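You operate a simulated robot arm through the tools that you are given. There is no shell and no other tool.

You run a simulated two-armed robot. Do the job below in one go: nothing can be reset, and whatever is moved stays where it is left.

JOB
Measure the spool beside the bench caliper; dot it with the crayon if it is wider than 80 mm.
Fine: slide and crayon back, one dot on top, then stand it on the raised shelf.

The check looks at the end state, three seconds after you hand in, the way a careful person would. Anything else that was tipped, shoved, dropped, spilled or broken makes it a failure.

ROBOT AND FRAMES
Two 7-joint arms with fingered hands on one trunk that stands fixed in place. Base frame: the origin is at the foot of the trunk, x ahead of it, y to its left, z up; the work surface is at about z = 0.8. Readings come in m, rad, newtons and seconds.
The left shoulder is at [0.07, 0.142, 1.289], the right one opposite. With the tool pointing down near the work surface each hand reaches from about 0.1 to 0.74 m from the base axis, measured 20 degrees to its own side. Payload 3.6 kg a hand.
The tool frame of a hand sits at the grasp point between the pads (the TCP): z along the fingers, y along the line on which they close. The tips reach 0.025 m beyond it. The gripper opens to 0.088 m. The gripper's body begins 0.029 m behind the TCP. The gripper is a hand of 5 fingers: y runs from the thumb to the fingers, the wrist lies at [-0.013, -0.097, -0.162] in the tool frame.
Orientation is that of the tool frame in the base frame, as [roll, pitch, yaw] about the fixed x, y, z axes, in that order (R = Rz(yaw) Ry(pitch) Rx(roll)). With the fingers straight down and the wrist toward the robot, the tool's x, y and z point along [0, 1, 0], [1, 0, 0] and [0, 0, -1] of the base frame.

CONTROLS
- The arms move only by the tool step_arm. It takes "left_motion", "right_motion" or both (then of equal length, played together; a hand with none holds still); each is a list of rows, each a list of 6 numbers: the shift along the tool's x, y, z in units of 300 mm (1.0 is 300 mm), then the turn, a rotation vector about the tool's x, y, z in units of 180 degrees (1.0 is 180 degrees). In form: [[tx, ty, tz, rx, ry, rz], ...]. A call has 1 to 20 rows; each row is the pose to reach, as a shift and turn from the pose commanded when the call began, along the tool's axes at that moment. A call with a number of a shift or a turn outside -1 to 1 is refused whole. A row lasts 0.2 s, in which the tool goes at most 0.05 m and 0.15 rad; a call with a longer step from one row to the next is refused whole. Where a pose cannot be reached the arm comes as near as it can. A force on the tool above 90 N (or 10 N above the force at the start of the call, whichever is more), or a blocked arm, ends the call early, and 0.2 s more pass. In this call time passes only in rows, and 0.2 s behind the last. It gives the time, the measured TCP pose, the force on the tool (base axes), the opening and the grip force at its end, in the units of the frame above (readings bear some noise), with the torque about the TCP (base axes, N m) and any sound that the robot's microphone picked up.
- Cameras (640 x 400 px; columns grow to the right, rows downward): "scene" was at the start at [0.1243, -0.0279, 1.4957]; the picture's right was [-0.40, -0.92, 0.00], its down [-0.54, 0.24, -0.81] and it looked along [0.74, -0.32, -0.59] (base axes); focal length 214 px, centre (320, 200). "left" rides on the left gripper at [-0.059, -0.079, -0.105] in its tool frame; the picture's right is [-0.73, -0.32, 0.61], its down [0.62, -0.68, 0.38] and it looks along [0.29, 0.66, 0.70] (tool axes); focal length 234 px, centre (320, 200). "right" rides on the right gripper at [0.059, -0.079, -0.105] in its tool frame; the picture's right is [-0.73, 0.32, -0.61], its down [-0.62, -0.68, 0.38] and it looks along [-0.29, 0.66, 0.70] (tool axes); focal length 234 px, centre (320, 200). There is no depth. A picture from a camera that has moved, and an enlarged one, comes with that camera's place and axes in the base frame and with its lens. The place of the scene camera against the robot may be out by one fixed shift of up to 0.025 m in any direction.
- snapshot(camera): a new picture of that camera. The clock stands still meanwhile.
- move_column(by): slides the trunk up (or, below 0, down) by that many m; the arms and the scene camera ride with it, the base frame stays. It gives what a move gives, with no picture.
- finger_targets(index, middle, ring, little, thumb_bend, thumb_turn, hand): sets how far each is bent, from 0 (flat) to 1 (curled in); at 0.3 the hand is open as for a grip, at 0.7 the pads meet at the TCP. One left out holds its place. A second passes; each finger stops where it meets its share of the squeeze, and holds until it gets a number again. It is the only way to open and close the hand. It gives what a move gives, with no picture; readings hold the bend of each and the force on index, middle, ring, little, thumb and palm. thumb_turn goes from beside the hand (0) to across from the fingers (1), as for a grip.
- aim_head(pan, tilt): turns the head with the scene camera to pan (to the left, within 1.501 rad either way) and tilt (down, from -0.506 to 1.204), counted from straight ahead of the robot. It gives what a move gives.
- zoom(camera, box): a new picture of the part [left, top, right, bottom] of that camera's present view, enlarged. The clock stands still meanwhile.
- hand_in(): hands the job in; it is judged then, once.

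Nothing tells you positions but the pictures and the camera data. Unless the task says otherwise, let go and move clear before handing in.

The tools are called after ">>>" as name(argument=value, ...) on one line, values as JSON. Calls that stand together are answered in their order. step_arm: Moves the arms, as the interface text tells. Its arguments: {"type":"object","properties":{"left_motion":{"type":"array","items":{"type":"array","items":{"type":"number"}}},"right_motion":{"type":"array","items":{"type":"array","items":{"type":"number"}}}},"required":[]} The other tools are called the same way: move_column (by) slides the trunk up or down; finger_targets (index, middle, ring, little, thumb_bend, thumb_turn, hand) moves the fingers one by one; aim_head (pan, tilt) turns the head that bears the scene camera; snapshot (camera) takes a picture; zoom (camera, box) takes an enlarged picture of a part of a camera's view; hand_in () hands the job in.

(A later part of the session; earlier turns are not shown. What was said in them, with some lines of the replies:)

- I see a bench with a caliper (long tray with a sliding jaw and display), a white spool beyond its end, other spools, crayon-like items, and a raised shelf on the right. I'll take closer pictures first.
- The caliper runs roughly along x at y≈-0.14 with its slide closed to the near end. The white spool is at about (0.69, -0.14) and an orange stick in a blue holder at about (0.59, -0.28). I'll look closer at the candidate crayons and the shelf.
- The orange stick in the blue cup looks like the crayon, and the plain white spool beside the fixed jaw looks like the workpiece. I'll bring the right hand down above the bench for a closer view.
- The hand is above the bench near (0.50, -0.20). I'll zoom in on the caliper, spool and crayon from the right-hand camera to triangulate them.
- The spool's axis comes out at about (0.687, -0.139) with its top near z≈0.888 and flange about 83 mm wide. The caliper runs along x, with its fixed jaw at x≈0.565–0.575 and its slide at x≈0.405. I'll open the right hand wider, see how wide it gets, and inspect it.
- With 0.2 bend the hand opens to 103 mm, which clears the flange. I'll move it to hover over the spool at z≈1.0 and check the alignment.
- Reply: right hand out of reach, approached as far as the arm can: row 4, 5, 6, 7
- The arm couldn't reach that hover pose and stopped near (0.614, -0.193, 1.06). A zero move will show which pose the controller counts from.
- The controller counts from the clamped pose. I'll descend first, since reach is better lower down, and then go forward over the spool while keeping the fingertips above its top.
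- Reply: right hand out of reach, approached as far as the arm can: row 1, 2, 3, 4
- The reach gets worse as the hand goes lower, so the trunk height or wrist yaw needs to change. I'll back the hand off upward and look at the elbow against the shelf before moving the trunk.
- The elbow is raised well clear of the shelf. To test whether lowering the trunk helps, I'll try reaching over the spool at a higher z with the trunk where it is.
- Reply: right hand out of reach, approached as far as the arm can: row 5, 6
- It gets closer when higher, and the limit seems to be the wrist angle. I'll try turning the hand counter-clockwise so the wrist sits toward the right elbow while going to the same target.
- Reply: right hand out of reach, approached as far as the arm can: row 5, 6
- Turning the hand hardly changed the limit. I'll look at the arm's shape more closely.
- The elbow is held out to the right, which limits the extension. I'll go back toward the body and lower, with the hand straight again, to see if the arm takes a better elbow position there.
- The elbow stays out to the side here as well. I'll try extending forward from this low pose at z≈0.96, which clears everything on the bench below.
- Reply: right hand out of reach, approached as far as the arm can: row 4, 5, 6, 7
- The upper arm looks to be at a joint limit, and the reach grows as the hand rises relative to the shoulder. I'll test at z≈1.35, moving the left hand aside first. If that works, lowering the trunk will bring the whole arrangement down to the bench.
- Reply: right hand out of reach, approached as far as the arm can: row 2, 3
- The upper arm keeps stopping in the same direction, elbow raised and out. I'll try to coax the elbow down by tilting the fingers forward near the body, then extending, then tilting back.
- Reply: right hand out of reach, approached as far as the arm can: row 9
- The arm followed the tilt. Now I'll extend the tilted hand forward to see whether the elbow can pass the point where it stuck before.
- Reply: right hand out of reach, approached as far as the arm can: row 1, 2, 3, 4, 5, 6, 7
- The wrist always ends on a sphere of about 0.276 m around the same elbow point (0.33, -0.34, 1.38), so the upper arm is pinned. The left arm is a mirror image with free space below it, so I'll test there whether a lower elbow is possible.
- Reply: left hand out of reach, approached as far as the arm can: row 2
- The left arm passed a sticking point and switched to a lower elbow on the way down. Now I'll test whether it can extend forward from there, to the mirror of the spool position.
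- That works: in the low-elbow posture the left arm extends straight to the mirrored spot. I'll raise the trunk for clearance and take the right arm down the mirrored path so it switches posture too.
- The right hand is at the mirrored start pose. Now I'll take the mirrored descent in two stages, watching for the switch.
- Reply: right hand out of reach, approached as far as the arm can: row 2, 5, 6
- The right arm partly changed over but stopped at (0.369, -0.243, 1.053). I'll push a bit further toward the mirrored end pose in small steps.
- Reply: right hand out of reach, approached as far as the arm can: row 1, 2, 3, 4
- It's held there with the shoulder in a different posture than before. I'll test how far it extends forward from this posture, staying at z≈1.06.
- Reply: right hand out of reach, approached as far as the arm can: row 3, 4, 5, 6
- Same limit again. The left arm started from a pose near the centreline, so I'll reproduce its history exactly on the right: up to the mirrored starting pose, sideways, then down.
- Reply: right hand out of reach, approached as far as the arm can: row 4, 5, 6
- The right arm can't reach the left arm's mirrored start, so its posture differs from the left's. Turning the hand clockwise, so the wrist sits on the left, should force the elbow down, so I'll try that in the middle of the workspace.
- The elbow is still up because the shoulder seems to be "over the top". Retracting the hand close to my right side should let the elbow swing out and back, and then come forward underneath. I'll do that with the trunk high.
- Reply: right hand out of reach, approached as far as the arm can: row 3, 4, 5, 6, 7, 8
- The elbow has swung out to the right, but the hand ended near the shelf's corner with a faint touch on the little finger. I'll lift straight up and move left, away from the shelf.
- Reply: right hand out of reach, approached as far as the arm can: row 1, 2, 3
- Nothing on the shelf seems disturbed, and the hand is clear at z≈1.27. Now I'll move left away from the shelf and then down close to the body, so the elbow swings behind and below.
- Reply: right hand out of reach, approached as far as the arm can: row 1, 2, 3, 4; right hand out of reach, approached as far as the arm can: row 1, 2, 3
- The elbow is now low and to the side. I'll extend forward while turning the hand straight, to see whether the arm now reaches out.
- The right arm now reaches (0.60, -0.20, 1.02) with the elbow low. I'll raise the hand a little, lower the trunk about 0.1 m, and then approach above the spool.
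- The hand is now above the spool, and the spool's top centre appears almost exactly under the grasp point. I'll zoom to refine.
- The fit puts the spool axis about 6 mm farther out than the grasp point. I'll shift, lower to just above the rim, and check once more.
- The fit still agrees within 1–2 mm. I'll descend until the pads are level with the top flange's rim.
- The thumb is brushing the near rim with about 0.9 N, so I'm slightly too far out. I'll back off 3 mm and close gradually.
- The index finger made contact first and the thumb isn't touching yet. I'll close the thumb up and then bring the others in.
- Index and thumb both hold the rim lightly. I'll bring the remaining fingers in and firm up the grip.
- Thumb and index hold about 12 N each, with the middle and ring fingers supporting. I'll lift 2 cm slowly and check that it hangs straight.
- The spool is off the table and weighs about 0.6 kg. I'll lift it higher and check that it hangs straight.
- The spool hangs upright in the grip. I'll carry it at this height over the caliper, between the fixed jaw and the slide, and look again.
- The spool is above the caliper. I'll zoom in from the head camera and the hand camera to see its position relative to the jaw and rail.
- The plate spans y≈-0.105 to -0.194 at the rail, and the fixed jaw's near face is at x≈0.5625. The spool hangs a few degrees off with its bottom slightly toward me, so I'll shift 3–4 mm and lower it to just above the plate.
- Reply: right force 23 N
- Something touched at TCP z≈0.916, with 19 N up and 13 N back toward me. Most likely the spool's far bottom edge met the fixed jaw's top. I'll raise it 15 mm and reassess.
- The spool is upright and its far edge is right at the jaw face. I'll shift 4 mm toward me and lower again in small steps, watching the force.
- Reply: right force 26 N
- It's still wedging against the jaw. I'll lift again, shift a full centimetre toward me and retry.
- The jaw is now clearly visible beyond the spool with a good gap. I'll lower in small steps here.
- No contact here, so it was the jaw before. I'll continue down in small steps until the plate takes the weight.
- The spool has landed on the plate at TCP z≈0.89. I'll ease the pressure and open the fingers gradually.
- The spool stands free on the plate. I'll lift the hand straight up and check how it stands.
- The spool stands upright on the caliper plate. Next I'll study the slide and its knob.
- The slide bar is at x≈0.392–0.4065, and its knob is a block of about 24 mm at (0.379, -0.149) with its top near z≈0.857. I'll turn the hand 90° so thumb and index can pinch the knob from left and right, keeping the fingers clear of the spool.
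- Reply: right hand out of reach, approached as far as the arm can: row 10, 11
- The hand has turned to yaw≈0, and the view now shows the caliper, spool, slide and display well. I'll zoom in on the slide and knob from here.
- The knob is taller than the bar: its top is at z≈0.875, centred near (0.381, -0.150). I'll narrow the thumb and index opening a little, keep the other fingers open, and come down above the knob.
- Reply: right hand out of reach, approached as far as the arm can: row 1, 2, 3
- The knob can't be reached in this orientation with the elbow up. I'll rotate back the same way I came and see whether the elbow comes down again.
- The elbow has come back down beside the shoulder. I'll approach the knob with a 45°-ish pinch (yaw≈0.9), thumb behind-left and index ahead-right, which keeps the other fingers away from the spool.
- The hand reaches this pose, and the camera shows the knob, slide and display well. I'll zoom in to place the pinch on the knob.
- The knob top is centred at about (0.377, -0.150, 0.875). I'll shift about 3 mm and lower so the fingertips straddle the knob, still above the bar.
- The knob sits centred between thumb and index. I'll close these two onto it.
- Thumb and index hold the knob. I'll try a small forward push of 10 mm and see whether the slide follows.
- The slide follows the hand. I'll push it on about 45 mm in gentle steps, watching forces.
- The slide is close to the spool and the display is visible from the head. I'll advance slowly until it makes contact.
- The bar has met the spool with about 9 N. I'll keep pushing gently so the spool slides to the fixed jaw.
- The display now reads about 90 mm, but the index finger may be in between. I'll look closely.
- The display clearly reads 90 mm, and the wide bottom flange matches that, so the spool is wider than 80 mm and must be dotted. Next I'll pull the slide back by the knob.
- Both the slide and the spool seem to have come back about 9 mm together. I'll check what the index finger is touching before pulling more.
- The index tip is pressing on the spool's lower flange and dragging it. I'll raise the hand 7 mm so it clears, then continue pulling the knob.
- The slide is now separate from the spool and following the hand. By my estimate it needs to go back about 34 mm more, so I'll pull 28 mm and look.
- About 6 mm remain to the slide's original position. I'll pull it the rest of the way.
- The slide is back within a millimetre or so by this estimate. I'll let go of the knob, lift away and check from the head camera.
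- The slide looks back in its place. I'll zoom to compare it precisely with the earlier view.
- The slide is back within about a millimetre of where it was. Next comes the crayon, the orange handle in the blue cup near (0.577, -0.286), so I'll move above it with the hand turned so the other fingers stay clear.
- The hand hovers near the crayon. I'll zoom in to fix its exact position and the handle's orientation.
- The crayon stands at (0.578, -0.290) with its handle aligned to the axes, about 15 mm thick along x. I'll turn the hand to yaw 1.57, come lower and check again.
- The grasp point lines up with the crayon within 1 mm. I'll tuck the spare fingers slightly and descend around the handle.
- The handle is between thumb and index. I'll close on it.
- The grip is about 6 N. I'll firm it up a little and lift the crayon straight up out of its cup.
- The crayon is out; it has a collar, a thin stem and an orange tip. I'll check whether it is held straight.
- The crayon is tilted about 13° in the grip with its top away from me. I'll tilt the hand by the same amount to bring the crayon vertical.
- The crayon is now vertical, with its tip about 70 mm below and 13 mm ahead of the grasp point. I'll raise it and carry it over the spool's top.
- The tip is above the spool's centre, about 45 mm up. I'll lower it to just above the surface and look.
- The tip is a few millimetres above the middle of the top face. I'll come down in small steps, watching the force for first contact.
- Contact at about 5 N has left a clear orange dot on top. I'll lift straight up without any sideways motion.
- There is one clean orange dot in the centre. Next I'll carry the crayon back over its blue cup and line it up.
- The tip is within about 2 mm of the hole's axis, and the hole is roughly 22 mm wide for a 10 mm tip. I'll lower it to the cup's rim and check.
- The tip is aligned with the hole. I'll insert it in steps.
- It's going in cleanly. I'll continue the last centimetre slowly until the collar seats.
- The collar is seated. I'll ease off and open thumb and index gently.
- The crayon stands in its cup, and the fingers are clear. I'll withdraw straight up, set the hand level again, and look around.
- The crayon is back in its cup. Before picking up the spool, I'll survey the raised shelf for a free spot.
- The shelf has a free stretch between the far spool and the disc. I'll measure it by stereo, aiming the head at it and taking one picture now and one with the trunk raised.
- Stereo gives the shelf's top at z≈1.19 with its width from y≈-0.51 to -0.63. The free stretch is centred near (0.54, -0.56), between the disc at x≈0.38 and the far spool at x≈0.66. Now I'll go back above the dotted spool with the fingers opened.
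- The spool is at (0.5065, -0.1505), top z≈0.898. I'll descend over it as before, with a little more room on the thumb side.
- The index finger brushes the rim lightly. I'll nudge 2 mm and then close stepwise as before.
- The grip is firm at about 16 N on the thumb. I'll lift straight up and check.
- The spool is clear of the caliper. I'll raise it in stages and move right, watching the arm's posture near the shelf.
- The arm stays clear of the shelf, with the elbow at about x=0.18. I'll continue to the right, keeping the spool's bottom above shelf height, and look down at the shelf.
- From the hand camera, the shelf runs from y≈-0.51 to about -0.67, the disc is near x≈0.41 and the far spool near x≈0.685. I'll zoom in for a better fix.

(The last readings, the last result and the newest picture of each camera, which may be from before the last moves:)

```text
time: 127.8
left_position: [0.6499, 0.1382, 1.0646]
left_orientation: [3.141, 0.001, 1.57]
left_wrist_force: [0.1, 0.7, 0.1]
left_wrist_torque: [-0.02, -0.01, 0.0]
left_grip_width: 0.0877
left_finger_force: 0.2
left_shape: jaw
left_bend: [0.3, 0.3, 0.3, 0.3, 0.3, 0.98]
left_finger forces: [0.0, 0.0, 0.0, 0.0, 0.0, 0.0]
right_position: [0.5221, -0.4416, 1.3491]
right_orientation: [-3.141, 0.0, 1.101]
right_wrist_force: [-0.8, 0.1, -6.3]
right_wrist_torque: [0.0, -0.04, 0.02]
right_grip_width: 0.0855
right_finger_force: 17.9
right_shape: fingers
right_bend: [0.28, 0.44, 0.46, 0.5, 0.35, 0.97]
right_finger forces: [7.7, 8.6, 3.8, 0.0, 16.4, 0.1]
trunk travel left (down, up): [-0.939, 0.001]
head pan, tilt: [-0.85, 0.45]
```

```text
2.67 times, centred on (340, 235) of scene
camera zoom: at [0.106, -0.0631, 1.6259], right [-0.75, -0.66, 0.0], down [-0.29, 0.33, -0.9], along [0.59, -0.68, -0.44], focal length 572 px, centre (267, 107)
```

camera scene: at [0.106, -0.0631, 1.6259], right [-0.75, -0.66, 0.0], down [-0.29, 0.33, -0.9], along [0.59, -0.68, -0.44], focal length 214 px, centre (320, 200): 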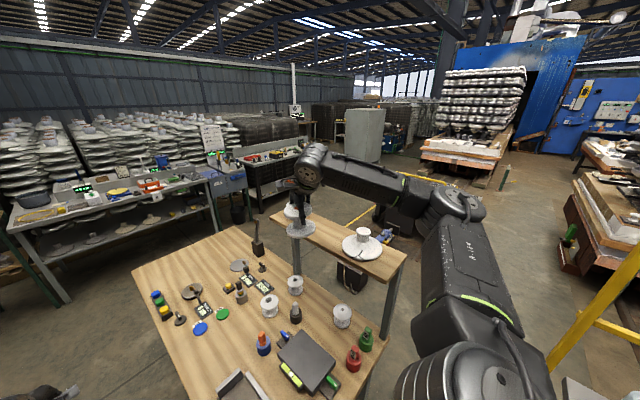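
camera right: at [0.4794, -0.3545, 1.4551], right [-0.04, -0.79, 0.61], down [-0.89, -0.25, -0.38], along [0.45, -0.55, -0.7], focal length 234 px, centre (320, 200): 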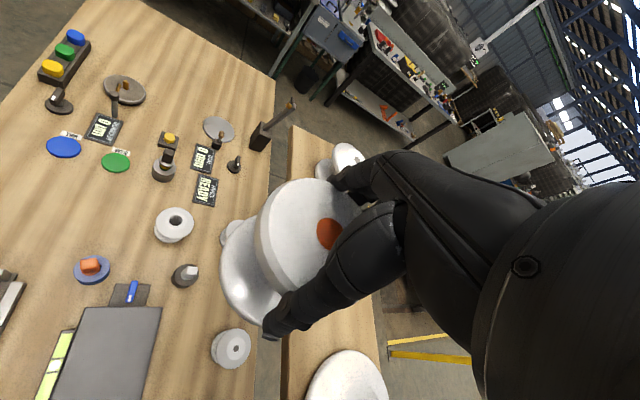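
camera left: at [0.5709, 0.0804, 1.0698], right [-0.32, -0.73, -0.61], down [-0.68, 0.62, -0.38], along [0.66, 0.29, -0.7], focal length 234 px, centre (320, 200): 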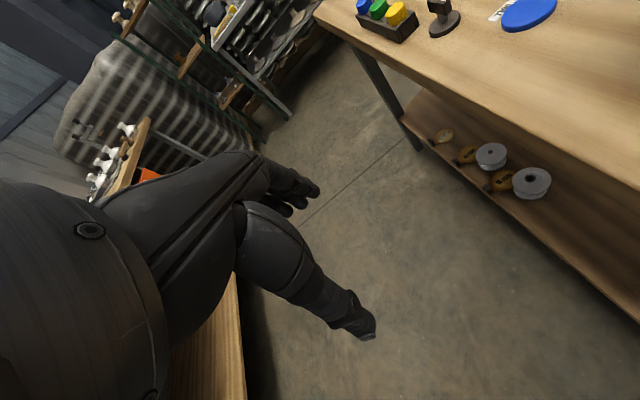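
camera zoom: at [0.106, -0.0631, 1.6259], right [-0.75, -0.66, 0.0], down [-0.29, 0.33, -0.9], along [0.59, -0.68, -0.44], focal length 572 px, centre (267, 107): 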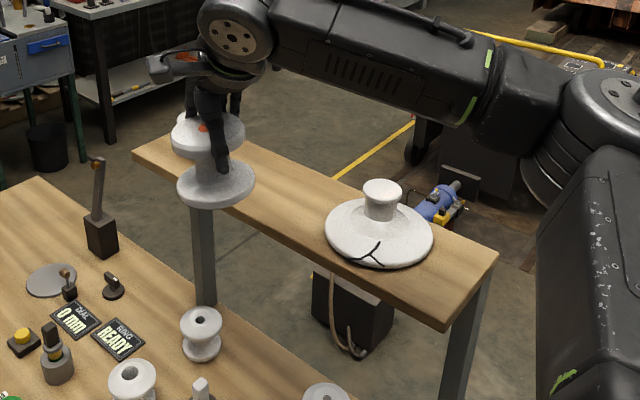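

The shelf top spans y≈-0.505 to -0.663, and the free gap is x≈0.443 to 0.67. I'll move over its middle at (0.553, -0.583), keeping the height.

>>> step_arm(right_motion=[[-0.094, 0.075, 0.0, 0, 0, 0.008], [-0.187, 0.151, 0.0, 0, 0, 0.016], [-0.28, 0.227, 0.0, 0, 0, 0.024], [-0.374, 0.302, 0.0, 0, 0, 0.032], [-0.374, 0.302, 0.0, 0, 0, 0.032]])

>>> zoom(camera="right", box=[100, 100, 440, 400])

>>> snapshot(camera="scene")

>>> zoom(camera="scene", box=[250, 160, 430, 290])

```text
time: 129.0
left_position: [0.6498, 0.1372, 1.0631]
left_orientation: [-3.141, -0.002, 1.571]
left_wrist_force: [0.4, 0.2, -0.6]
left_wrist_torque: [-0.01, -0.03, 0.01]
left_grip_width: 0.0878
left_finger_force: 0.1
left_shape: jaw
left_bend: [0.3, 0.3, 0.3, 0.3, 0.3, 0.98]
left_finger forces: [0.0, 0.0, 0.1, 0.1, 0.0, 0.1]
right_position: [0.5518, -0.5827, 1.3508]
right_orientation: [-3.14, 0.0, 1.002]
right_wrist_force: [-0.8, 0.6, -6.5]
right_wrist_torque: [0.01, -0.02, -0.02]
right_grip_width: 0.0851
right_finger_force: 18.1
right_shape: fingers
right_bend: [0.28, 0.44, 0.46, 0.5, 0.35, 0.97]
right_finger forces: [7.7, 8.6, 4.0, 0.1, 16.1, 0.1]
trunk travel left (down, up): [-0.939, 0.001]
head pan, tilt: [-0.85, 0.45]
```

```text
1.33 times, centred on (270, 250) of right
camera zoom: at [0.5174, -0.4906, 1.4551], right [-0.12, -0.79, 0.61], down [-0.91, -0.16, -0.38], along [0.4, -0.6, -0.7], focal length 312 px, centre (387, 133)
```

zoom: 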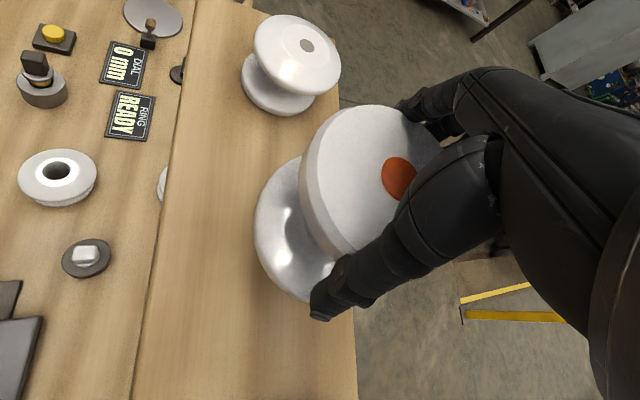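

```text
taken
camera scene: at [0.1061, -0.0636, 1.6259], right [-0.75, -0.66, 0.0], down [-0.29, 0.33, -0.9], along [0.59, -0.68, -0.44], focal length 214 px, centre (320, 200)
```

scene: 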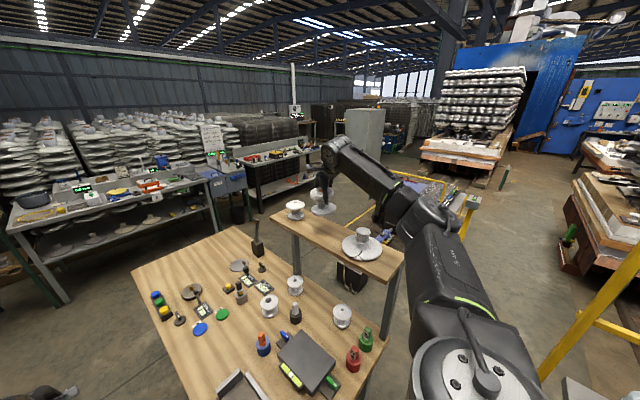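

```text
3.08 times, centred on (340, 225) of scene
camera zoom: at [0.1061, -0.0636, 1.6259], right [-0.75, -0.66, 0.0], down [-0.29, 0.33, -0.9], along [0.59, -0.68, -0.44], focal length 660 px, centre (258, 123)
```

zoom: 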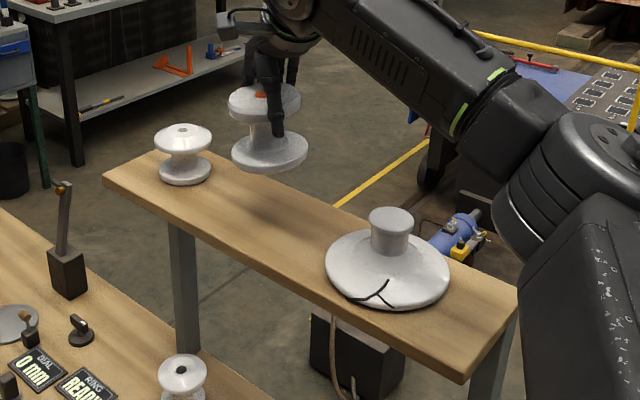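

The spool hangs over the middle of the shelf's free stretch, with margins of 2–3 cm to both edges and about 5 cm to the far spool. I'll shift 4 mm left and lower it slowly.

>>> step_arm(right_motion=[[0.012, -0.008, 0.06, 0, 0, 0], [0.012, -0.008, 0.12, 0, 0, 0], [0.012, -0.008, 0.17, 0, 0, 0]])

>>> zoom(camera="right", box=[100, 100, 440, 400])

>>> zoom(camera="scene", box=[270, 170, 390, 270])

```text
time: 129.8
left_position: [0.6512, 0.1373, 1.0644]
left_orientation: [-3.14, 0.0, 1.571]
left_wrist_force: [0.6, -0.2, -0.5]
left_wrist_torque: [-0.02, 0.01, 0.02]
left_grip_width: 0.0877
left_finger_force: 0.1
left_shape: jaw
left_bend: [0.3, 0.3, 0.3, 0.3, 0.3, 0.98]
left_finger forces: [0.0, 0.0, 0.1, 0.1, 0.0, 0.1]
right_position: [0.5522, -0.5788, 1.2988]
right_orientation: [-3.14, 0.001, 1.002]
right_wrist_force: [0.5, 0.2, -6.7]
right_wrist_torque: [0.01, -0.04, 0.0]
right_grip_width: 0.0849
right_finger_force: 18.1
right_shape: fingers
right_bend: [0.28, 0.44, 0.46, 0.5, 0.35, 0.97]
right_finger forces: [7.4, 8.6, 3.7, 0.0, 16.0, 0.0]
trunk travel left (down, up): [-0.939, 0.001]
head pan, tilt: [-0.85, 0.45]
```

```text
1.33 times, centred on (270, 250) of right
camera zoom: at [0.5177, -0.4862, 1.4041], right [-0.12, -0.79, 0.61], down [-0.91, -0.16, -0.38], along [0.4, -0.6, -0.7], focal length 312 px, centre (387, 133)
```

zoom: 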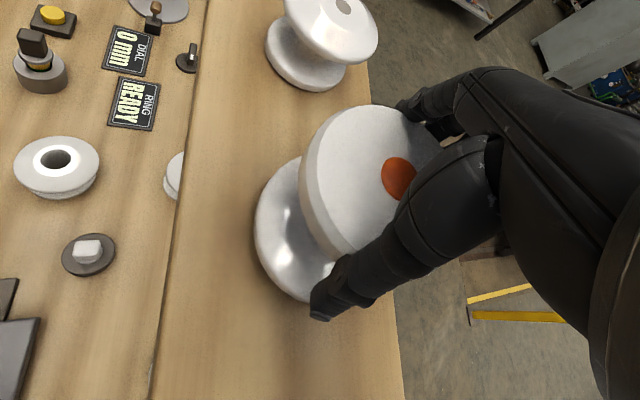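

```text
4.00 times, centred on (330, 220) of scene
camera zoom: at [0.1062, -0.0634, 1.6259], right [-0.75, -0.66, 0.0], down [-0.29, 0.33, -0.9], along [0.59, -0.68, -0.44], focal length 858 px, centre (280, 120)
```

zoom: 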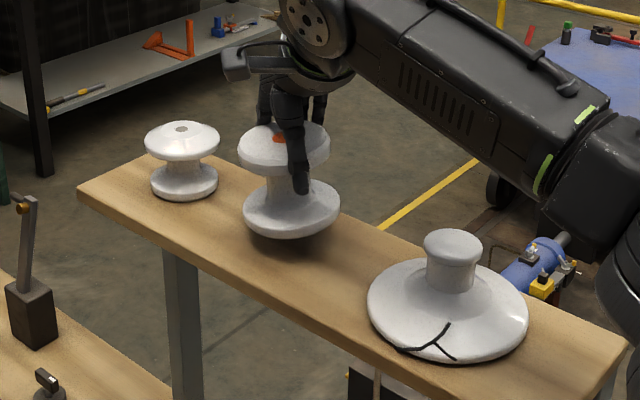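

It's centred over the wood and close to the surface. I'll continue in 4 mm steps.

>>> step_arm(right_motion=[[0, 0, 0.0133, 0, 0, 0], [0, 0, 0.0267, 0, 0, 0], [0, 0, 0.04, 0, 0, 0]])

```text
time: 130.6
left_position: [0.651, 0.1382, 1.0648]
left_orientation: [-3.139, -0.003, 1.571]
left_wrist_force: [1.1, 0.0, 0.6]
left_wrist_torque: [-0.03, -0.02, -0.03]
left_grip_width: 0.0877
left_finger_force: 0.0
left_shape: jaw
left_bend: [0.3, 0.3, 0.3, 0.3, 0.3, 0.98]
left_finger forces: [0.0, 0.0, 0.0, 0.0, 0.1, 0.0]
right_position: [0.5524, -0.5779, 1.2857]
right_orientation: [-3.141, 0.0, 1.0]
right_wrist_force: [-0.4, 0.5, -6.2]
right_wrist_torque: [0.03, -0.01, 0.02]
right_grip_width: 0.0851
right_finger_force: 17.7
right_shape: fingers
right_bend: [0.28, 0.44, 0.46, 0.5, 0.35, 0.97]
right_finger forces: [7.4, 8.6, 3.7, 0.0, 16.0, 0.0]
trunk travel left (down, up): [-0.939, 0.001]
head pan, tilt: [-0.85, 0.45]
```

>>> step_arm(right_motion=[[0, 0, 0.01, 0, 0, 0], [0, 0, 0.02, 0, 0, 0]])

>>> zoom(camera="scene", box=[290, 180, 350, 230])

```text
time: 131.2
left_position: [0.6488, 0.1388, 1.0671]
left_orientation: [3.141, 0.001, 1.571]
left_wrist_force: [0.3, 0.8, 0.5]
left_wrist_torque: [0.0, 0.01, -0.01]
left_grip_width: 0.0878
left_finger_force: 0.1
left_shape: jaw
left_bend: [0.3, 0.3, 0.3, 0.3, 0.3, 0.98]
left_finger forces: [0.1, 0.1, 0.1, 0.0, 0.1, 0.1]
right_position: [0.5488, -0.5781, 1.2848]
right_orientation: [3.136, -0.001, 1.001]
right_wrist_force: [1.4, -6.9, 13.1]
right_wrist_torque: [-0.26, -0.36, -0.09]
right_grip_width: 0.0855
right_finger_force: 18.5
right_shape: fingers
right_bend: [0.28, 0.43, 0.46, 0.5, 0.36, 0.98]
right_finger forces: [10.2, 7.3, 4.3, 0.0, 15.0, 0.1]
trunk travel left (down, up): [-0.939, 0.001]
head pan, tilt: [-0.85, 0.45]
```

```text
8.00 times, centred on (320, 205) of scene
camera zoom: at [0.102, -0.0618, 1.6266], right [-0.75, -0.66, 0.0], down [-0.29, 0.33, -0.9], along [0.59, -0.68, -0.43], focal length 1716 px, centre (320, 160)
```

zoom: 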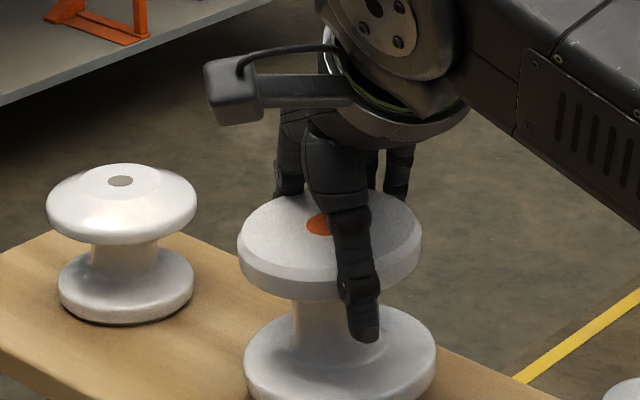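

The spool has touched the shelf. I'll ease the pressure and check that it stands square before letting go.

>>> step_arm(right_motion=[[0, 0, -0.01, 0, 0, 0], [0, 0, -0.01, 0, 0, 0]])

>>> zoom(camera="scene", box=[280, 180, 360, 240])

>>> zoom(camera="right", box=[180, 130, 400, 350])

```text
time: 131.8
left_position: [0.6494, 0.1378, 1.0664]
left_orientation: [3.14, -0.001, 1.57]
left_wrist_force: [0.8, -0.5, -0.5]
left_wrist_torque: [0.01, -0.01, 0.02]
left_grip_width: 0.0877
left_finger_force: 0.1
left_shape: jaw
left_bend: [0.3, 0.3, 0.3, 0.3, 0.3, 0.98]
left_finger forces: [0.1, 0.0, 0.1, 0.0, 0.0, 0.0]
right_position: [0.5489, -0.5769, 1.2857]
right_orientation: [3.141, -0.001, 1.001]
right_wrist_force: [1.1, -4.4, 7.7]
right_wrist_torque: [-0.21, -0.28, -0.05]
right_grip_width: 0.086
right_finger_force: 17.9
right_shape: fingers
right_bend: [0.28, 0.43, 0.46, 0.5, 0.36, 0.98]
right_finger forces: [9.1, 7.5, 4.2, 0.1, 14.9, 0.1]
trunk travel left (down, up): [-0.939, 0.001]
head pan, tilt: [-0.85, 0.45]
```

```text
6.67 times, centred on (320, 210) of scene
camera zoom: at [0.1032, -0.062, 1.6262], right [-0.75, -0.66, 0.0], down [-0.29, 0.33, -0.9], along [0.59, -0.68, -0.43], focal length 1430 px, centre (320, 133)
```

zoom: 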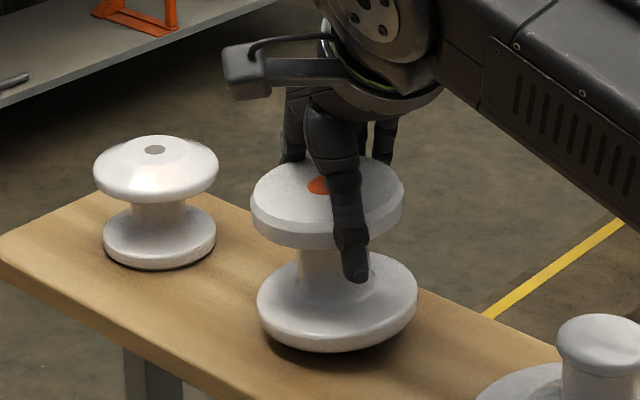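

```text
1.82 times, centred on (290, 240) of right
camera zoom: at [0.5153, -0.4849, 1.3908], right [-0.12, -0.79, 0.61], down [-0.91, -0.16, -0.38], along [0.4, -0.6, -0.7], focal length 426 px, centre (374, 127)
```

zoom: 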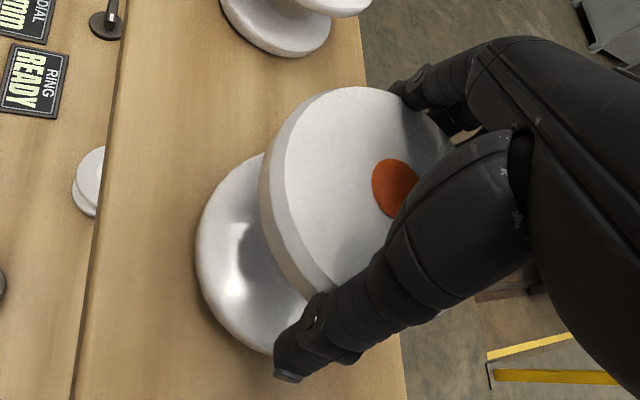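

The spool rests on the shelf with only a slight tilt from the grip. I'll loosen the fingers gradually so it settles gently.

>>> finger_targets(hand="right", index=0.32, middle=0.42, ring=0.42, little=0.42, thumb_bend=0.39)

>>> finger_targets(hand="right", index=0.28, middle=0.32, ring=0.32, little=0.32, thumb_bend=0.35)

>>> zoom(camera="scene", box=[280, 180, 360, 240])

```text
time: 132.8
left_position: [0.6496, 0.1397, 1.0665]
left_orientation: [-3.141, 0.0, 1.571]
left_wrist_force: [0.2, -0.8, 0.0]
left_wrist_torque: [-0.01, 0.01, 0.03]
left_grip_width: 0.0876
left_finger_force: 0.0
left_shape: jaw
left_bend: [0.3, 0.3, 0.3, 0.3, 0.3, 0.98]
left_finger forces: [0.1, 0.0, 0.0, 0.0, 0.0, 0.1]
right_position: [0.5494, -0.5754, 1.2856]
right_orientation: [-3.14, -0.001, 1.002]
right_wrist_force: [-1.1, -0.7, 3.0]
right_wrist_torque: [0.03, -0.04, 0.02]
right_grip_width: 0.0881
right_finger_force: 9.8
right_shape: fingers
right_bend: [0.27, 0.4, 0.42, 0.42, 0.34, 0.98]
right_finger forces: [6.7, 3.2, 0.8, 0.0, 8.7, 0.0]
trunk travel left (down, up): [-0.939, 0.001]
head pan, tilt: [-0.85, 0.45]
```

```text
time: 133.8
left_position: [0.6501, 0.1387, 1.0661]
left_orientation: [3.141, 0.0, 1.571]
left_wrist_force: [-1.4, -0.4, 0.0]
left_wrist_torque: [-0.01, 0.01, -0.01]
left_grip_width: 0.088
left_finger_force: 0.0
left_shape: jaw
left_bend: [0.3, 0.3, 0.3, 0.3, 0.3, 0.98]
left_finger forces: [0.1, 0.0, 0.0, 0.0, 0.0, 0.0]
right_position: [0.5491, -0.5764, 1.285]
right_orientation: [-3.14, 0.0, 1.001]
right_wrist_force: [-1.2, -0.7, 2.7]
right_wrist_torque: [0.05, 0.02, 0.06]
right_grip_width: 0.09
right_finger_force: 3.3
right_shape: fingers
right_bend: [0.26, 0.32, 0.32, 0.32, 0.32, 0.99]
right_finger forces: [2.8, 0.1, 0.0, 0.0, 4.5, 0.0]
trunk travel left (down, up): [-0.939, 0.001]
head pan, tilt: [-0.85, 0.45]
```

```text
6.67 times, centred on (320, 210) of scene
camera zoom: at [0.1035, -0.0619, 1.6262], right [-0.75, -0.66, 0.0], down [-0.29, 0.33, -0.9], along [0.59, -0.68, -0.43], focal length 1430 px, centre (320, 133)
```

zoom: 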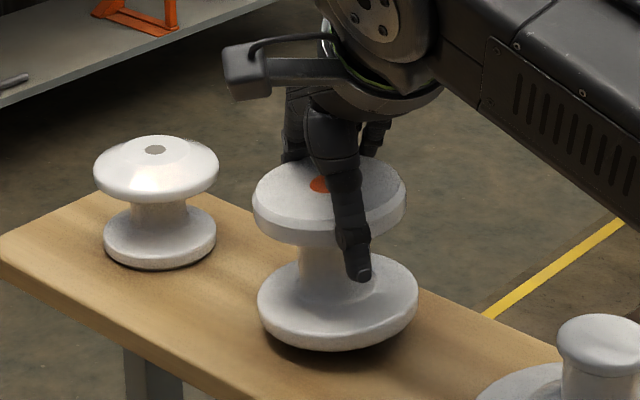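

It's settling upright. I'll open fully now.

>>> finger_targets(hand="right", index=0.24, middle=0.24, ring=0.24, little=0.24, thumb_bend=0.28)

>>> finger_targets(hand="right", index=0.18, middle=0.18, ring=0.18, little=0.18, thumb_bend=0.2)

>>> zoom(camera="scene", box=[280, 180, 360, 240])

>>> zoom(camera="right", box=[180, 130, 400, 350])

```text
time: 134.8
left_position: [0.6508, 0.1401, 1.0653]
left_orientation: [3.141, -0.001, 1.571]
left_wrist_force: [0.1, 0.2, 0.1]
left_wrist_torque: [0.0, -0.02, -0.04]
left_grip_width: 0.0877
left_finger_force: 0.0
left_shape: jaw
left_bend: [0.3, 0.3, 0.3, 0.3, 0.3, 0.98]
left_finger forces: [0.1, 0.0, 0.1, 0.0, 0.0, 0.0]
right_position: [0.5512, -0.5754, 1.2844]
right_orientation: [-3.141, 0.001, 1.001]
right_wrist_force: [0.0, 0.4, -0.7]
right_wrist_torque: [-0.02, 0.0, -0.05]
right_grip_width: 0.0947
right_finger_force: 0.2
right_shape: fingers
right_bend: [0.24, 0.24, 0.24, 0.24, 0.27, 0.97]
right_finger forces: [0.1, 0.0, 0.0, 0.0, 0.8, 0.0]
trunk travel left (down, up): [-0.939, 0.001]
head pan, tilt: [-0.85, 0.45]
```

```text
time: 135.8
left_position: [0.6508, 0.1378, 1.065]
left_orientation: [3.141, 0.0, 1.571]
left_wrist_force: [-0.9, -0.7, 0.3]
left_wrist_torque: [-0.01, -0.04, -0.03]
left_grip_width: 0.0878
left_finger_force: 0.1
left_shape: jaw
left_bend: [0.3, 0.3, 0.3, 0.3, 0.3, 0.98]
left_finger forces: [0.1, 0.0, 0.1, 0.0, 0.1, 0.1]
right_position: [0.551, -0.576, 1.2854]
right_orientation: [3.141, -0.001, 1.002]
right_wrist_force: [0.4, 0.1, 0.2]
right_wrist_torque: [0.0, -0.02, -0.01]
right_grip_width: 0.1058
right_finger_force: 0.0
right_shape: fingers
right_bend: [0.18, 0.18, 0.18, 0.18, 0.2, 0.97]
right_finger forces: [0.0, 0.0, 0.0, 0.0, 0.0, 0.0]
trunk travel left (down, up): [-0.939, 0.001]
head pan, tilt: [-0.85, 0.45]
```

```text
6.67 times, centred on (320, 210) of scene
camera zoom: at [0.105, -0.0622, 1.6261], right [-0.75, -0.66, 0.0], down [-0.29, 0.33, -0.9], along [0.59, -0.68, -0.44], focal length 1430 px, centre (320, 133)
```

zoom: 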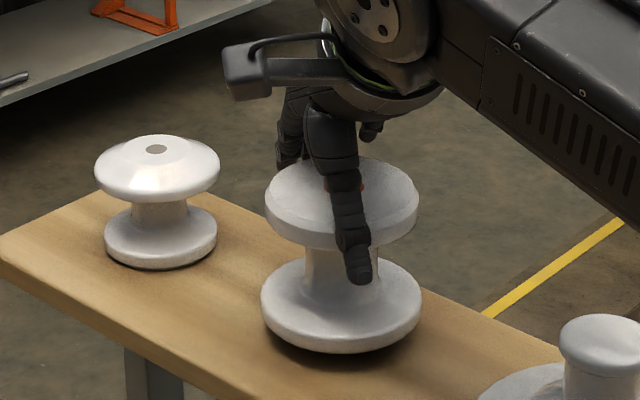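

```text
1.82 times, centred on (290, 240) of right
camera zoom: at [0.5167, -0.4851, 1.3902], right [-0.12, -0.79, 0.61], down [-0.91, -0.16, -0.38], along [0.4, -0.6, -0.7], focal length 426 px, centre (374, 127)
```

zoom: 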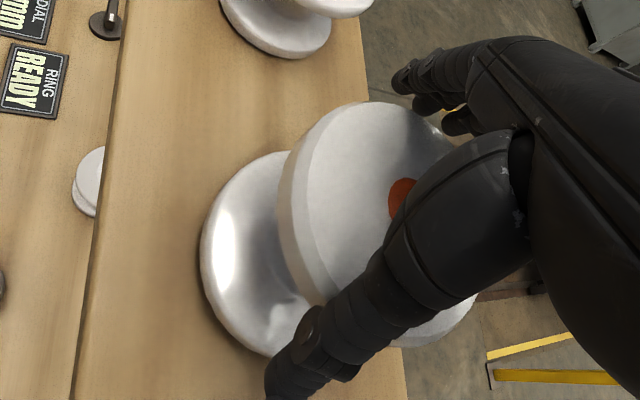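

The spool stands upright by itself. I'll raise the hand straight up and clear.

>>> step_arm(right_motion=[[0, 0, -0.04, 0, 0, 0], [0, 0, -0.09, 0, 0, 0], [0, 0, -0.18, 0, 0, 0], [0, 0, -0.3, 0, 0, 0], [0, 0, -0.42, 0, 0, 0]])

>>> snapshot(camera="right")

>>> snapshot(camera="scene")

```text
time: 137.0
left_position: [0.6506, 0.1403, 1.0638]
left_orientation: [3.141, 0.0, 1.572]
left_wrist_force: [0.3, 1.1, -1.1]
left_wrist_torque: [0.0, 0.02, 0.02]
left_grip_width: 0.0874
left_finger_force: 0.1
left_shape: jaw
left_bend: [0.3, 0.3, 0.3, 0.3, 0.3, 0.98]
left_finger forces: [0.1, 0.0, 0.0, 0.0, 0.1, 0.1]
right_position: [0.5494, -0.5757, 1.4106]
right_orientation: [3.141, 0.0, 1.002]
right_wrist_force: [-0.9, 0.2, 1.5]
right_wrist_torque: [0.0, -0.03, -0.01]
right_grip_width: 0.1054
right_finger_force: 0.1
right_shape: fingers
right_bend: [0.18, 0.18, 0.18, 0.18, 0.2, 0.97]
right_finger forces: [0.1, 0.0, 0.0, 0.0, 0.1, 0.0]
trunk travel left (down, up): [-0.939, 0.001]
head pan, tilt: [-0.85, 0.45]
```

```text
taken
camera right: at [0.5151, -0.4838, 1.5166], right [-0.12, -0.79, 0.61], down [-0.91, -0.16, -0.38], along [0.4, -0.6, -0.7], focal length 234 px, centre (320, 200)
```

right: 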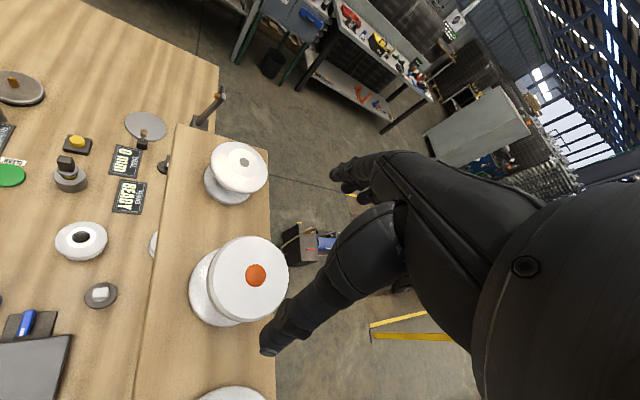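

```text
taken
camera scene: at [0.1046, -0.0608, 1.6261], right [-0.75, -0.66, 0.0], down [-0.29, 0.33, -0.9], along [0.59, -0.68, -0.43], focal length 214 px, centre (320, 200)
```

scene: 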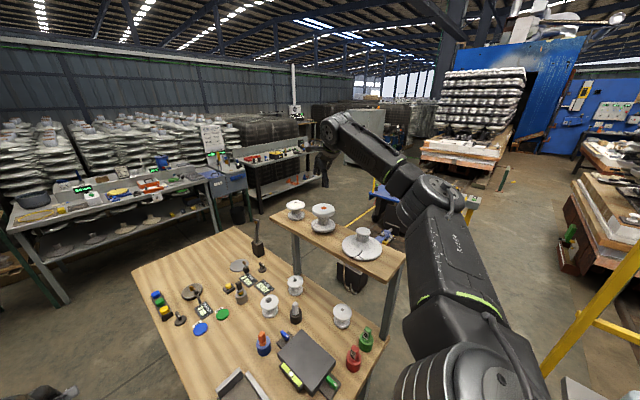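

The dotted spool stands upright on the shelf between the two other pieces. I'll withdraw the hand to the left, clear of the shelf, and inspect everything.

>>> step_arm(right_motion=[[0, 0, -0.1, 0, 0, 0], [0.1, -0.14, -0.133, 0, 0, 0], [0.205, -0.29, -0.133, 0, 0, 0], [0.31, -0.435, -0.133, 0, 0, 0], [0.415, -0.58, -0.133, 0, 0, 0], [0.523, -0.73, -0.133, 0, 0, 0]])

>>> zoom(camera="scene", box=[250, 170, 430, 290])

>>> aim_head(pan=-0.41, tilt=0.75)

>>> snapshot(camera="scene")

```text
refused: row 2 steps farther than a row can; nothing moved
```

```text
3.33 times, centred on (340, 230) of scene
camera zoom: at [0.1046, -0.0608, 1.6261], right [-0.75, -0.66, 0.0], down [-0.29, 0.33, -0.9], along [0.59, -0.68, -0.43], focal length 715 px, centre (253, 100)
```

zoom: 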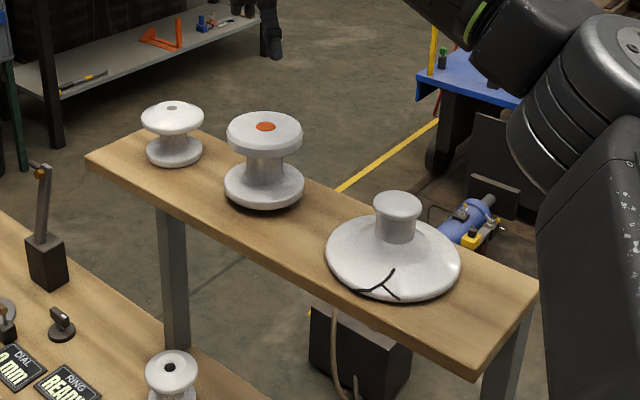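

```text
time: 137.9
left_position: [0.6501, 0.138, 1.0653]
left_orientation: [3.142, 0.001, 1.57]
left_wrist_force: [0.4, 0.6, -0.4]
left_wrist_torque: [0.01, 0.0, 0.0]
left_grip_width: 0.0879
left_finger_force: 0.2
left_shape: jaw
left_bend: [0.3, 0.3, 0.3, 0.3, 0.3, 0.98]
left_finger forces: [0.0, 0.0, 0.0, 0.0, 0.0, 0.0]
right_position: [0.5492, -0.5782, 1.4098]
right_orientation: [-3.141, 0.0, 1.001]
right_wrist_force: [-0.3, -0.1, 0.4]
right_wrist_torque: [0.0, -0.03, 0.0]
right_grip_width: 0.1059
right_finger_force: 0.1
right_shape: fingers
right_bend: [0.18, 0.18, 0.18, 0.18, 0.2, 0.97]
right_finger forces: [0.0, 0.0, 0.1, 0.1, 0.0, 0.0]
trunk travel left (down, up): [-0.939, 0.001]
head pan, tilt: [-0.41, 0.75]
```

```text
taken
camera scene: at [0.1203, -0.0265, 1.5997], right [-0.4, -0.92, 0.0], down [-0.62, 0.27, -0.73], along [0.67, -0.29, -0.68], focal length 214 px, centre (320, 200)
```

scene: 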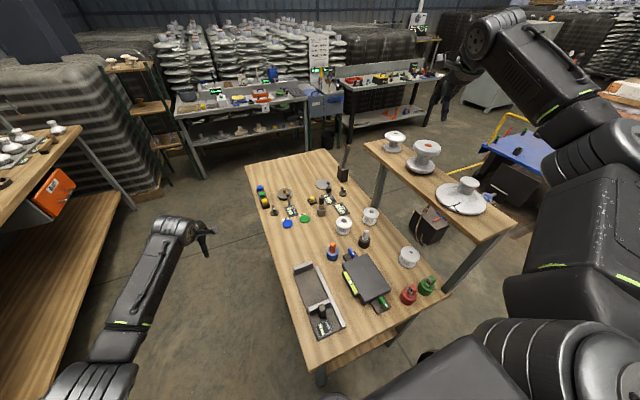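

The spool on the shelf looks perfect. That retreat was refused because one step was too large, so I'll repeat it with smaller steps.

>>> step_arm(right_motion=[[0, 0, -0.1, 0, 0, 0], [0.075, -0.105, -0.133, 0, 0, 0], [0.15, -0.21, -0.133, 0, 0, 0], [0.225, -0.315, -0.133, 0, 0, 0], [0.3, -0.42, -0.133, 0, 0, 0], [0.375, -0.525, -0.133, 0, 0, 0], [0.45, -0.63, -0.133, 0, 0, 0], [0.523, -0.73, -0.133, 0, 0, 0]])

>>> snapshot(camera="scene")

>>> zoom(camera="scene", box=[280, 230, 440, 350])

>>> zoom(camera="scene", box=[240, 150, 400, 260])

```text
time: 139.7
left_position: [0.6497, 0.14, 1.0668]
left_orientation: [3.14, 0.002, 1.57]
left_wrist_force: [-1.5, -0.4, 0.4]
left_wrist_torque: [-0.02, -0.01, -0.01]
left_grip_width: 0.0878
left_finger_force: 0.1
left_shape: jaw
left_bend: [0.3, 0.3, 0.3, 0.3, 0.3, 0.98]
left_finger forces: [0.0, 0.1, 0.0, 0.0, 0.0, 0.1]
right_position: [0.4523, -0.3238, 1.4497]
right_orientation: [3.141, 0.0, 1.003]
right_wrist_force: [-0.5, 0.5, -0.5]
right_wrist_torque: [-0.01, -0.03, 0.02]
right_grip_width: 0.1058
right_finger_force: 0.0
right_shape: fingers
right_bend: [0.18, 0.18, 0.18, 0.18, 0.2, 0.97]
right_finger forces: [0.1, 0.0, 0.0, 0.1, 0.1, 0.1]
right hand out of reach, approached as far as the arm can: row 7, 8
trunk travel left (down, up): [-0.939, 0.001]
head pan, tilt: [-0.41, 0.75]
```

```text
taken
camera scene: at [0.1195, -0.024, 1.5997], right [-0.4, -0.92, 0.0], down [-0.63, 0.27, -0.73], along [0.67, -0.29, -0.68], focal length 214 px, centre (320, 200)
```

scene: 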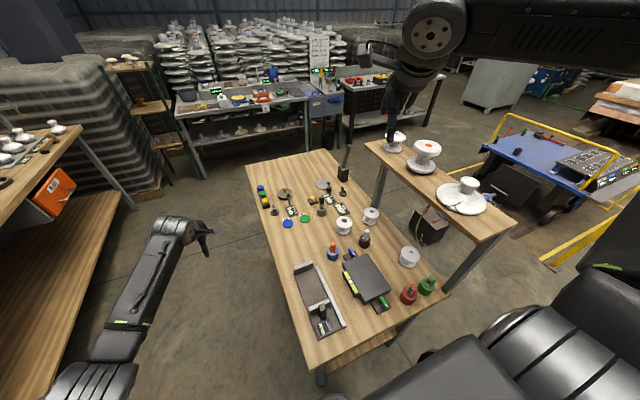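

```text
3.33 times, centred on (360, 290) of scene
camera zoom: at [0.1195, -0.024, 1.5997], right [-0.4, -0.92, 0.0], down [-0.63, 0.27, -0.73], along [0.67, -0.29, -0.68], focal length 715 px, centre (187, -100)
```

zoom: 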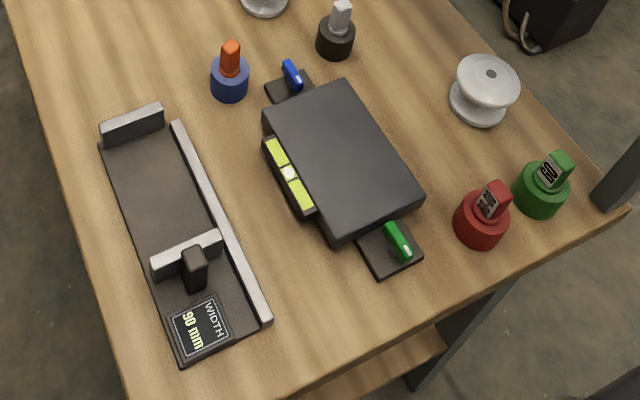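

```text
3.64 times, centred on (320, 205) of scene
camera zoom: at [0.1195, -0.024, 1.5997], right [-0.4, -0.92, 0.0], down [-0.63, 0.27, -0.73], along [0.67, -0.29, -0.68], focal length 780 px, centre (320, 182)
```

zoom: 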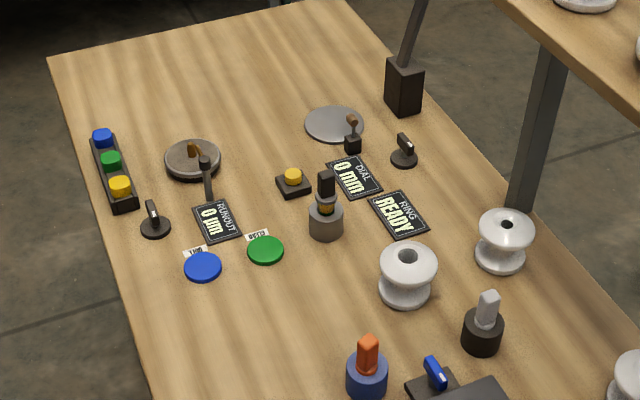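

Everything on the bench looks undisturbed. To verify the slide exactly, I'll return the trunk and head to their starting pose and compare with the first picture.

>>> move_column(by=-0.114)

>>> aim_head(pan=-0.41, tilt=0.632)

>>> zoom(camera="scene", box=[230, 230, 390, 380])

>>> snapshot(camera="scene")

>>> zoom(camera="scene", box=[360, 120, 560, 260])

```text
time: 141.1
left_position: [0.6506, 0.1387, 0.9516]
left_orientation: [-3.142, 0.001, 1.571]
left_wrist_force: [0.5, -0.2, -0.3]
left_wrist_torque: [-0.02, -0.03, 0.01]
left_grip_width: 0.088
left_finger_force: 0.0
left_shape: jaw
left_bend: [0.3, 0.3, 0.3, 0.3, 0.3, 0.98]
left_finger forces: [0.0, 0.0, 0.0, 0.0, 0.0, 0.0]
right_position: [0.4538, -0.325, 1.3357]
right_orientation: [3.141, 0.001, 1.004]
right_wrist_force: [-0.7, 0.5, 0.8]
right_wrist_torque: [0.02, 0.01, 0.02]
right_grip_width: 0.1058
right_finger_force: 0.1
right_shape: fingers
right_bend: [0.18, 0.18, 0.18, 0.18, 0.2, 0.97]
right_finger forces: [0.1, 0.0, 0.0, 0.0, 0.0, 0.0]
trunk travel left (down, up): [-0.825, 0.115]
head pan, tilt: [-0.41, 0.75]
```

```text
time: 141.8
left_position: [0.6496, 0.1393, 0.9524]
left_orientation: [-3.14, 0.003, 1.572]
left_wrist_force: [0.3, 0.1, 0.1]
left_wrist_torque: [-0.03, -0.03, 0.0]
left_grip_width: 0.088
left_finger_force: 0.1
left_shape: jaw
left_bend: [0.3, 0.3, 0.3, 0.3, 0.3, 0.98]
left_finger forces: [0.1, 0.1, 0.0, 0.0, 0.0, 0.0]
right_position: [0.4541, -0.3258, 1.3349]
right_orientation: [3.141, 0.0, 1.003]
right_wrist_force: [0.3, -0.1, -0.3]
right_wrist_torque: [0.0, 0.03, 0.03]
right_grip_width: 0.1057
right_finger_force: 0.0
right_shape: fingers
right_bend: [0.18, 0.18, 0.18, 0.18, 0.2, 0.97]
right_finger forces: [0.0, 0.0, 0.0, 0.1, 0.1, 0.0]
trunk travel left (down, up): [-0.825, 0.115]
head pan, tilt: [-0.41, 0.632]
```

```text
2.67 times, centred on (310, 305) of scene
camera zoom: at [0.1243, -0.0279, 1.4957], right [-0.4, -0.92, 0.0], down [-0.54, 0.24, -0.81], along [0.74, -0.32, -0.59], focal length 572 px, centre (347, -80)
```

zoom: 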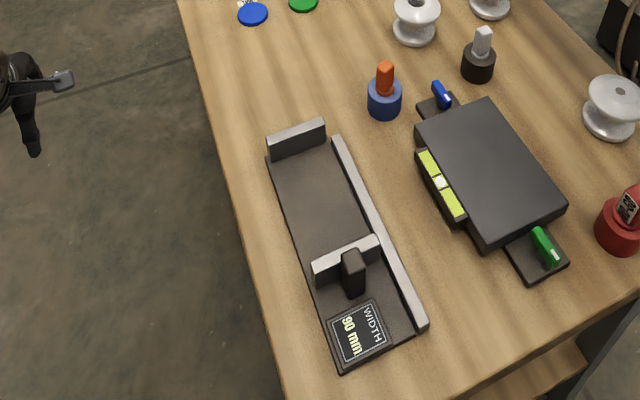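

```text
taken
camera scene: at [0.1243, -0.0279, 1.4957], right [-0.4, -0.92, 0.0], down [-0.54, 0.24, -0.81], along [0.74, -0.32, -0.59], focal length 214 px, centre (320, 200)
```

scene: 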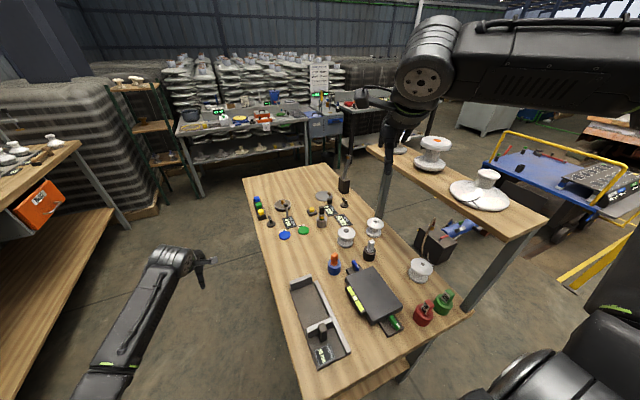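

```text
2.86 times, centred on (460, 190) of scene
camera zoom: at [0.1243, -0.0279, 1.4957], right [-0.4, -0.92, 0.0], down [-0.54, 0.24, -0.81], along [0.74, -0.32, -0.59], focal length 613 px, centre (-80, 229)
```

zoom: 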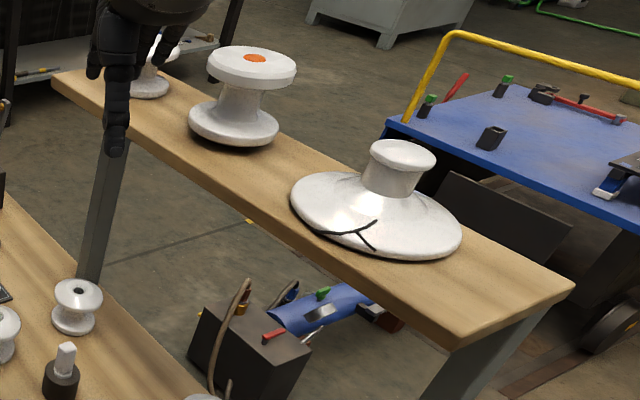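

From the starting viewpoint, the slide, crayon and cup match the first picture. The spool stands upright on the shelf with one orange dot, its neighbours haven't moved, and both hands are clear, so I'm handing the job in.

>>> hand_in()

```text
The job is handed in.
```

The spool measured 90 mm on the bench caliper, so it is wider than 80 mm and got a dot. I've handed the job in; no verdict came back with it.

- **Dot:** there is one orange crayon dot on the centre of the spool's top face.
- **Caliper slide:** it is back where it started, matching the first picture as far as I can see. The display still shows 90 mm.
- **Crayon:** it is back upright in its blue cup.
- **Spool:** it stands upright on the raised shelf, between the spool at the far end and the white disc.

While freeing the arm early on, the right little finger brushed something near the shelf's near corner with about 0.7 N. In the later pictures nothing on the shelf or the bench looked moved. Both hands are empty and clear of the bench and shelf.
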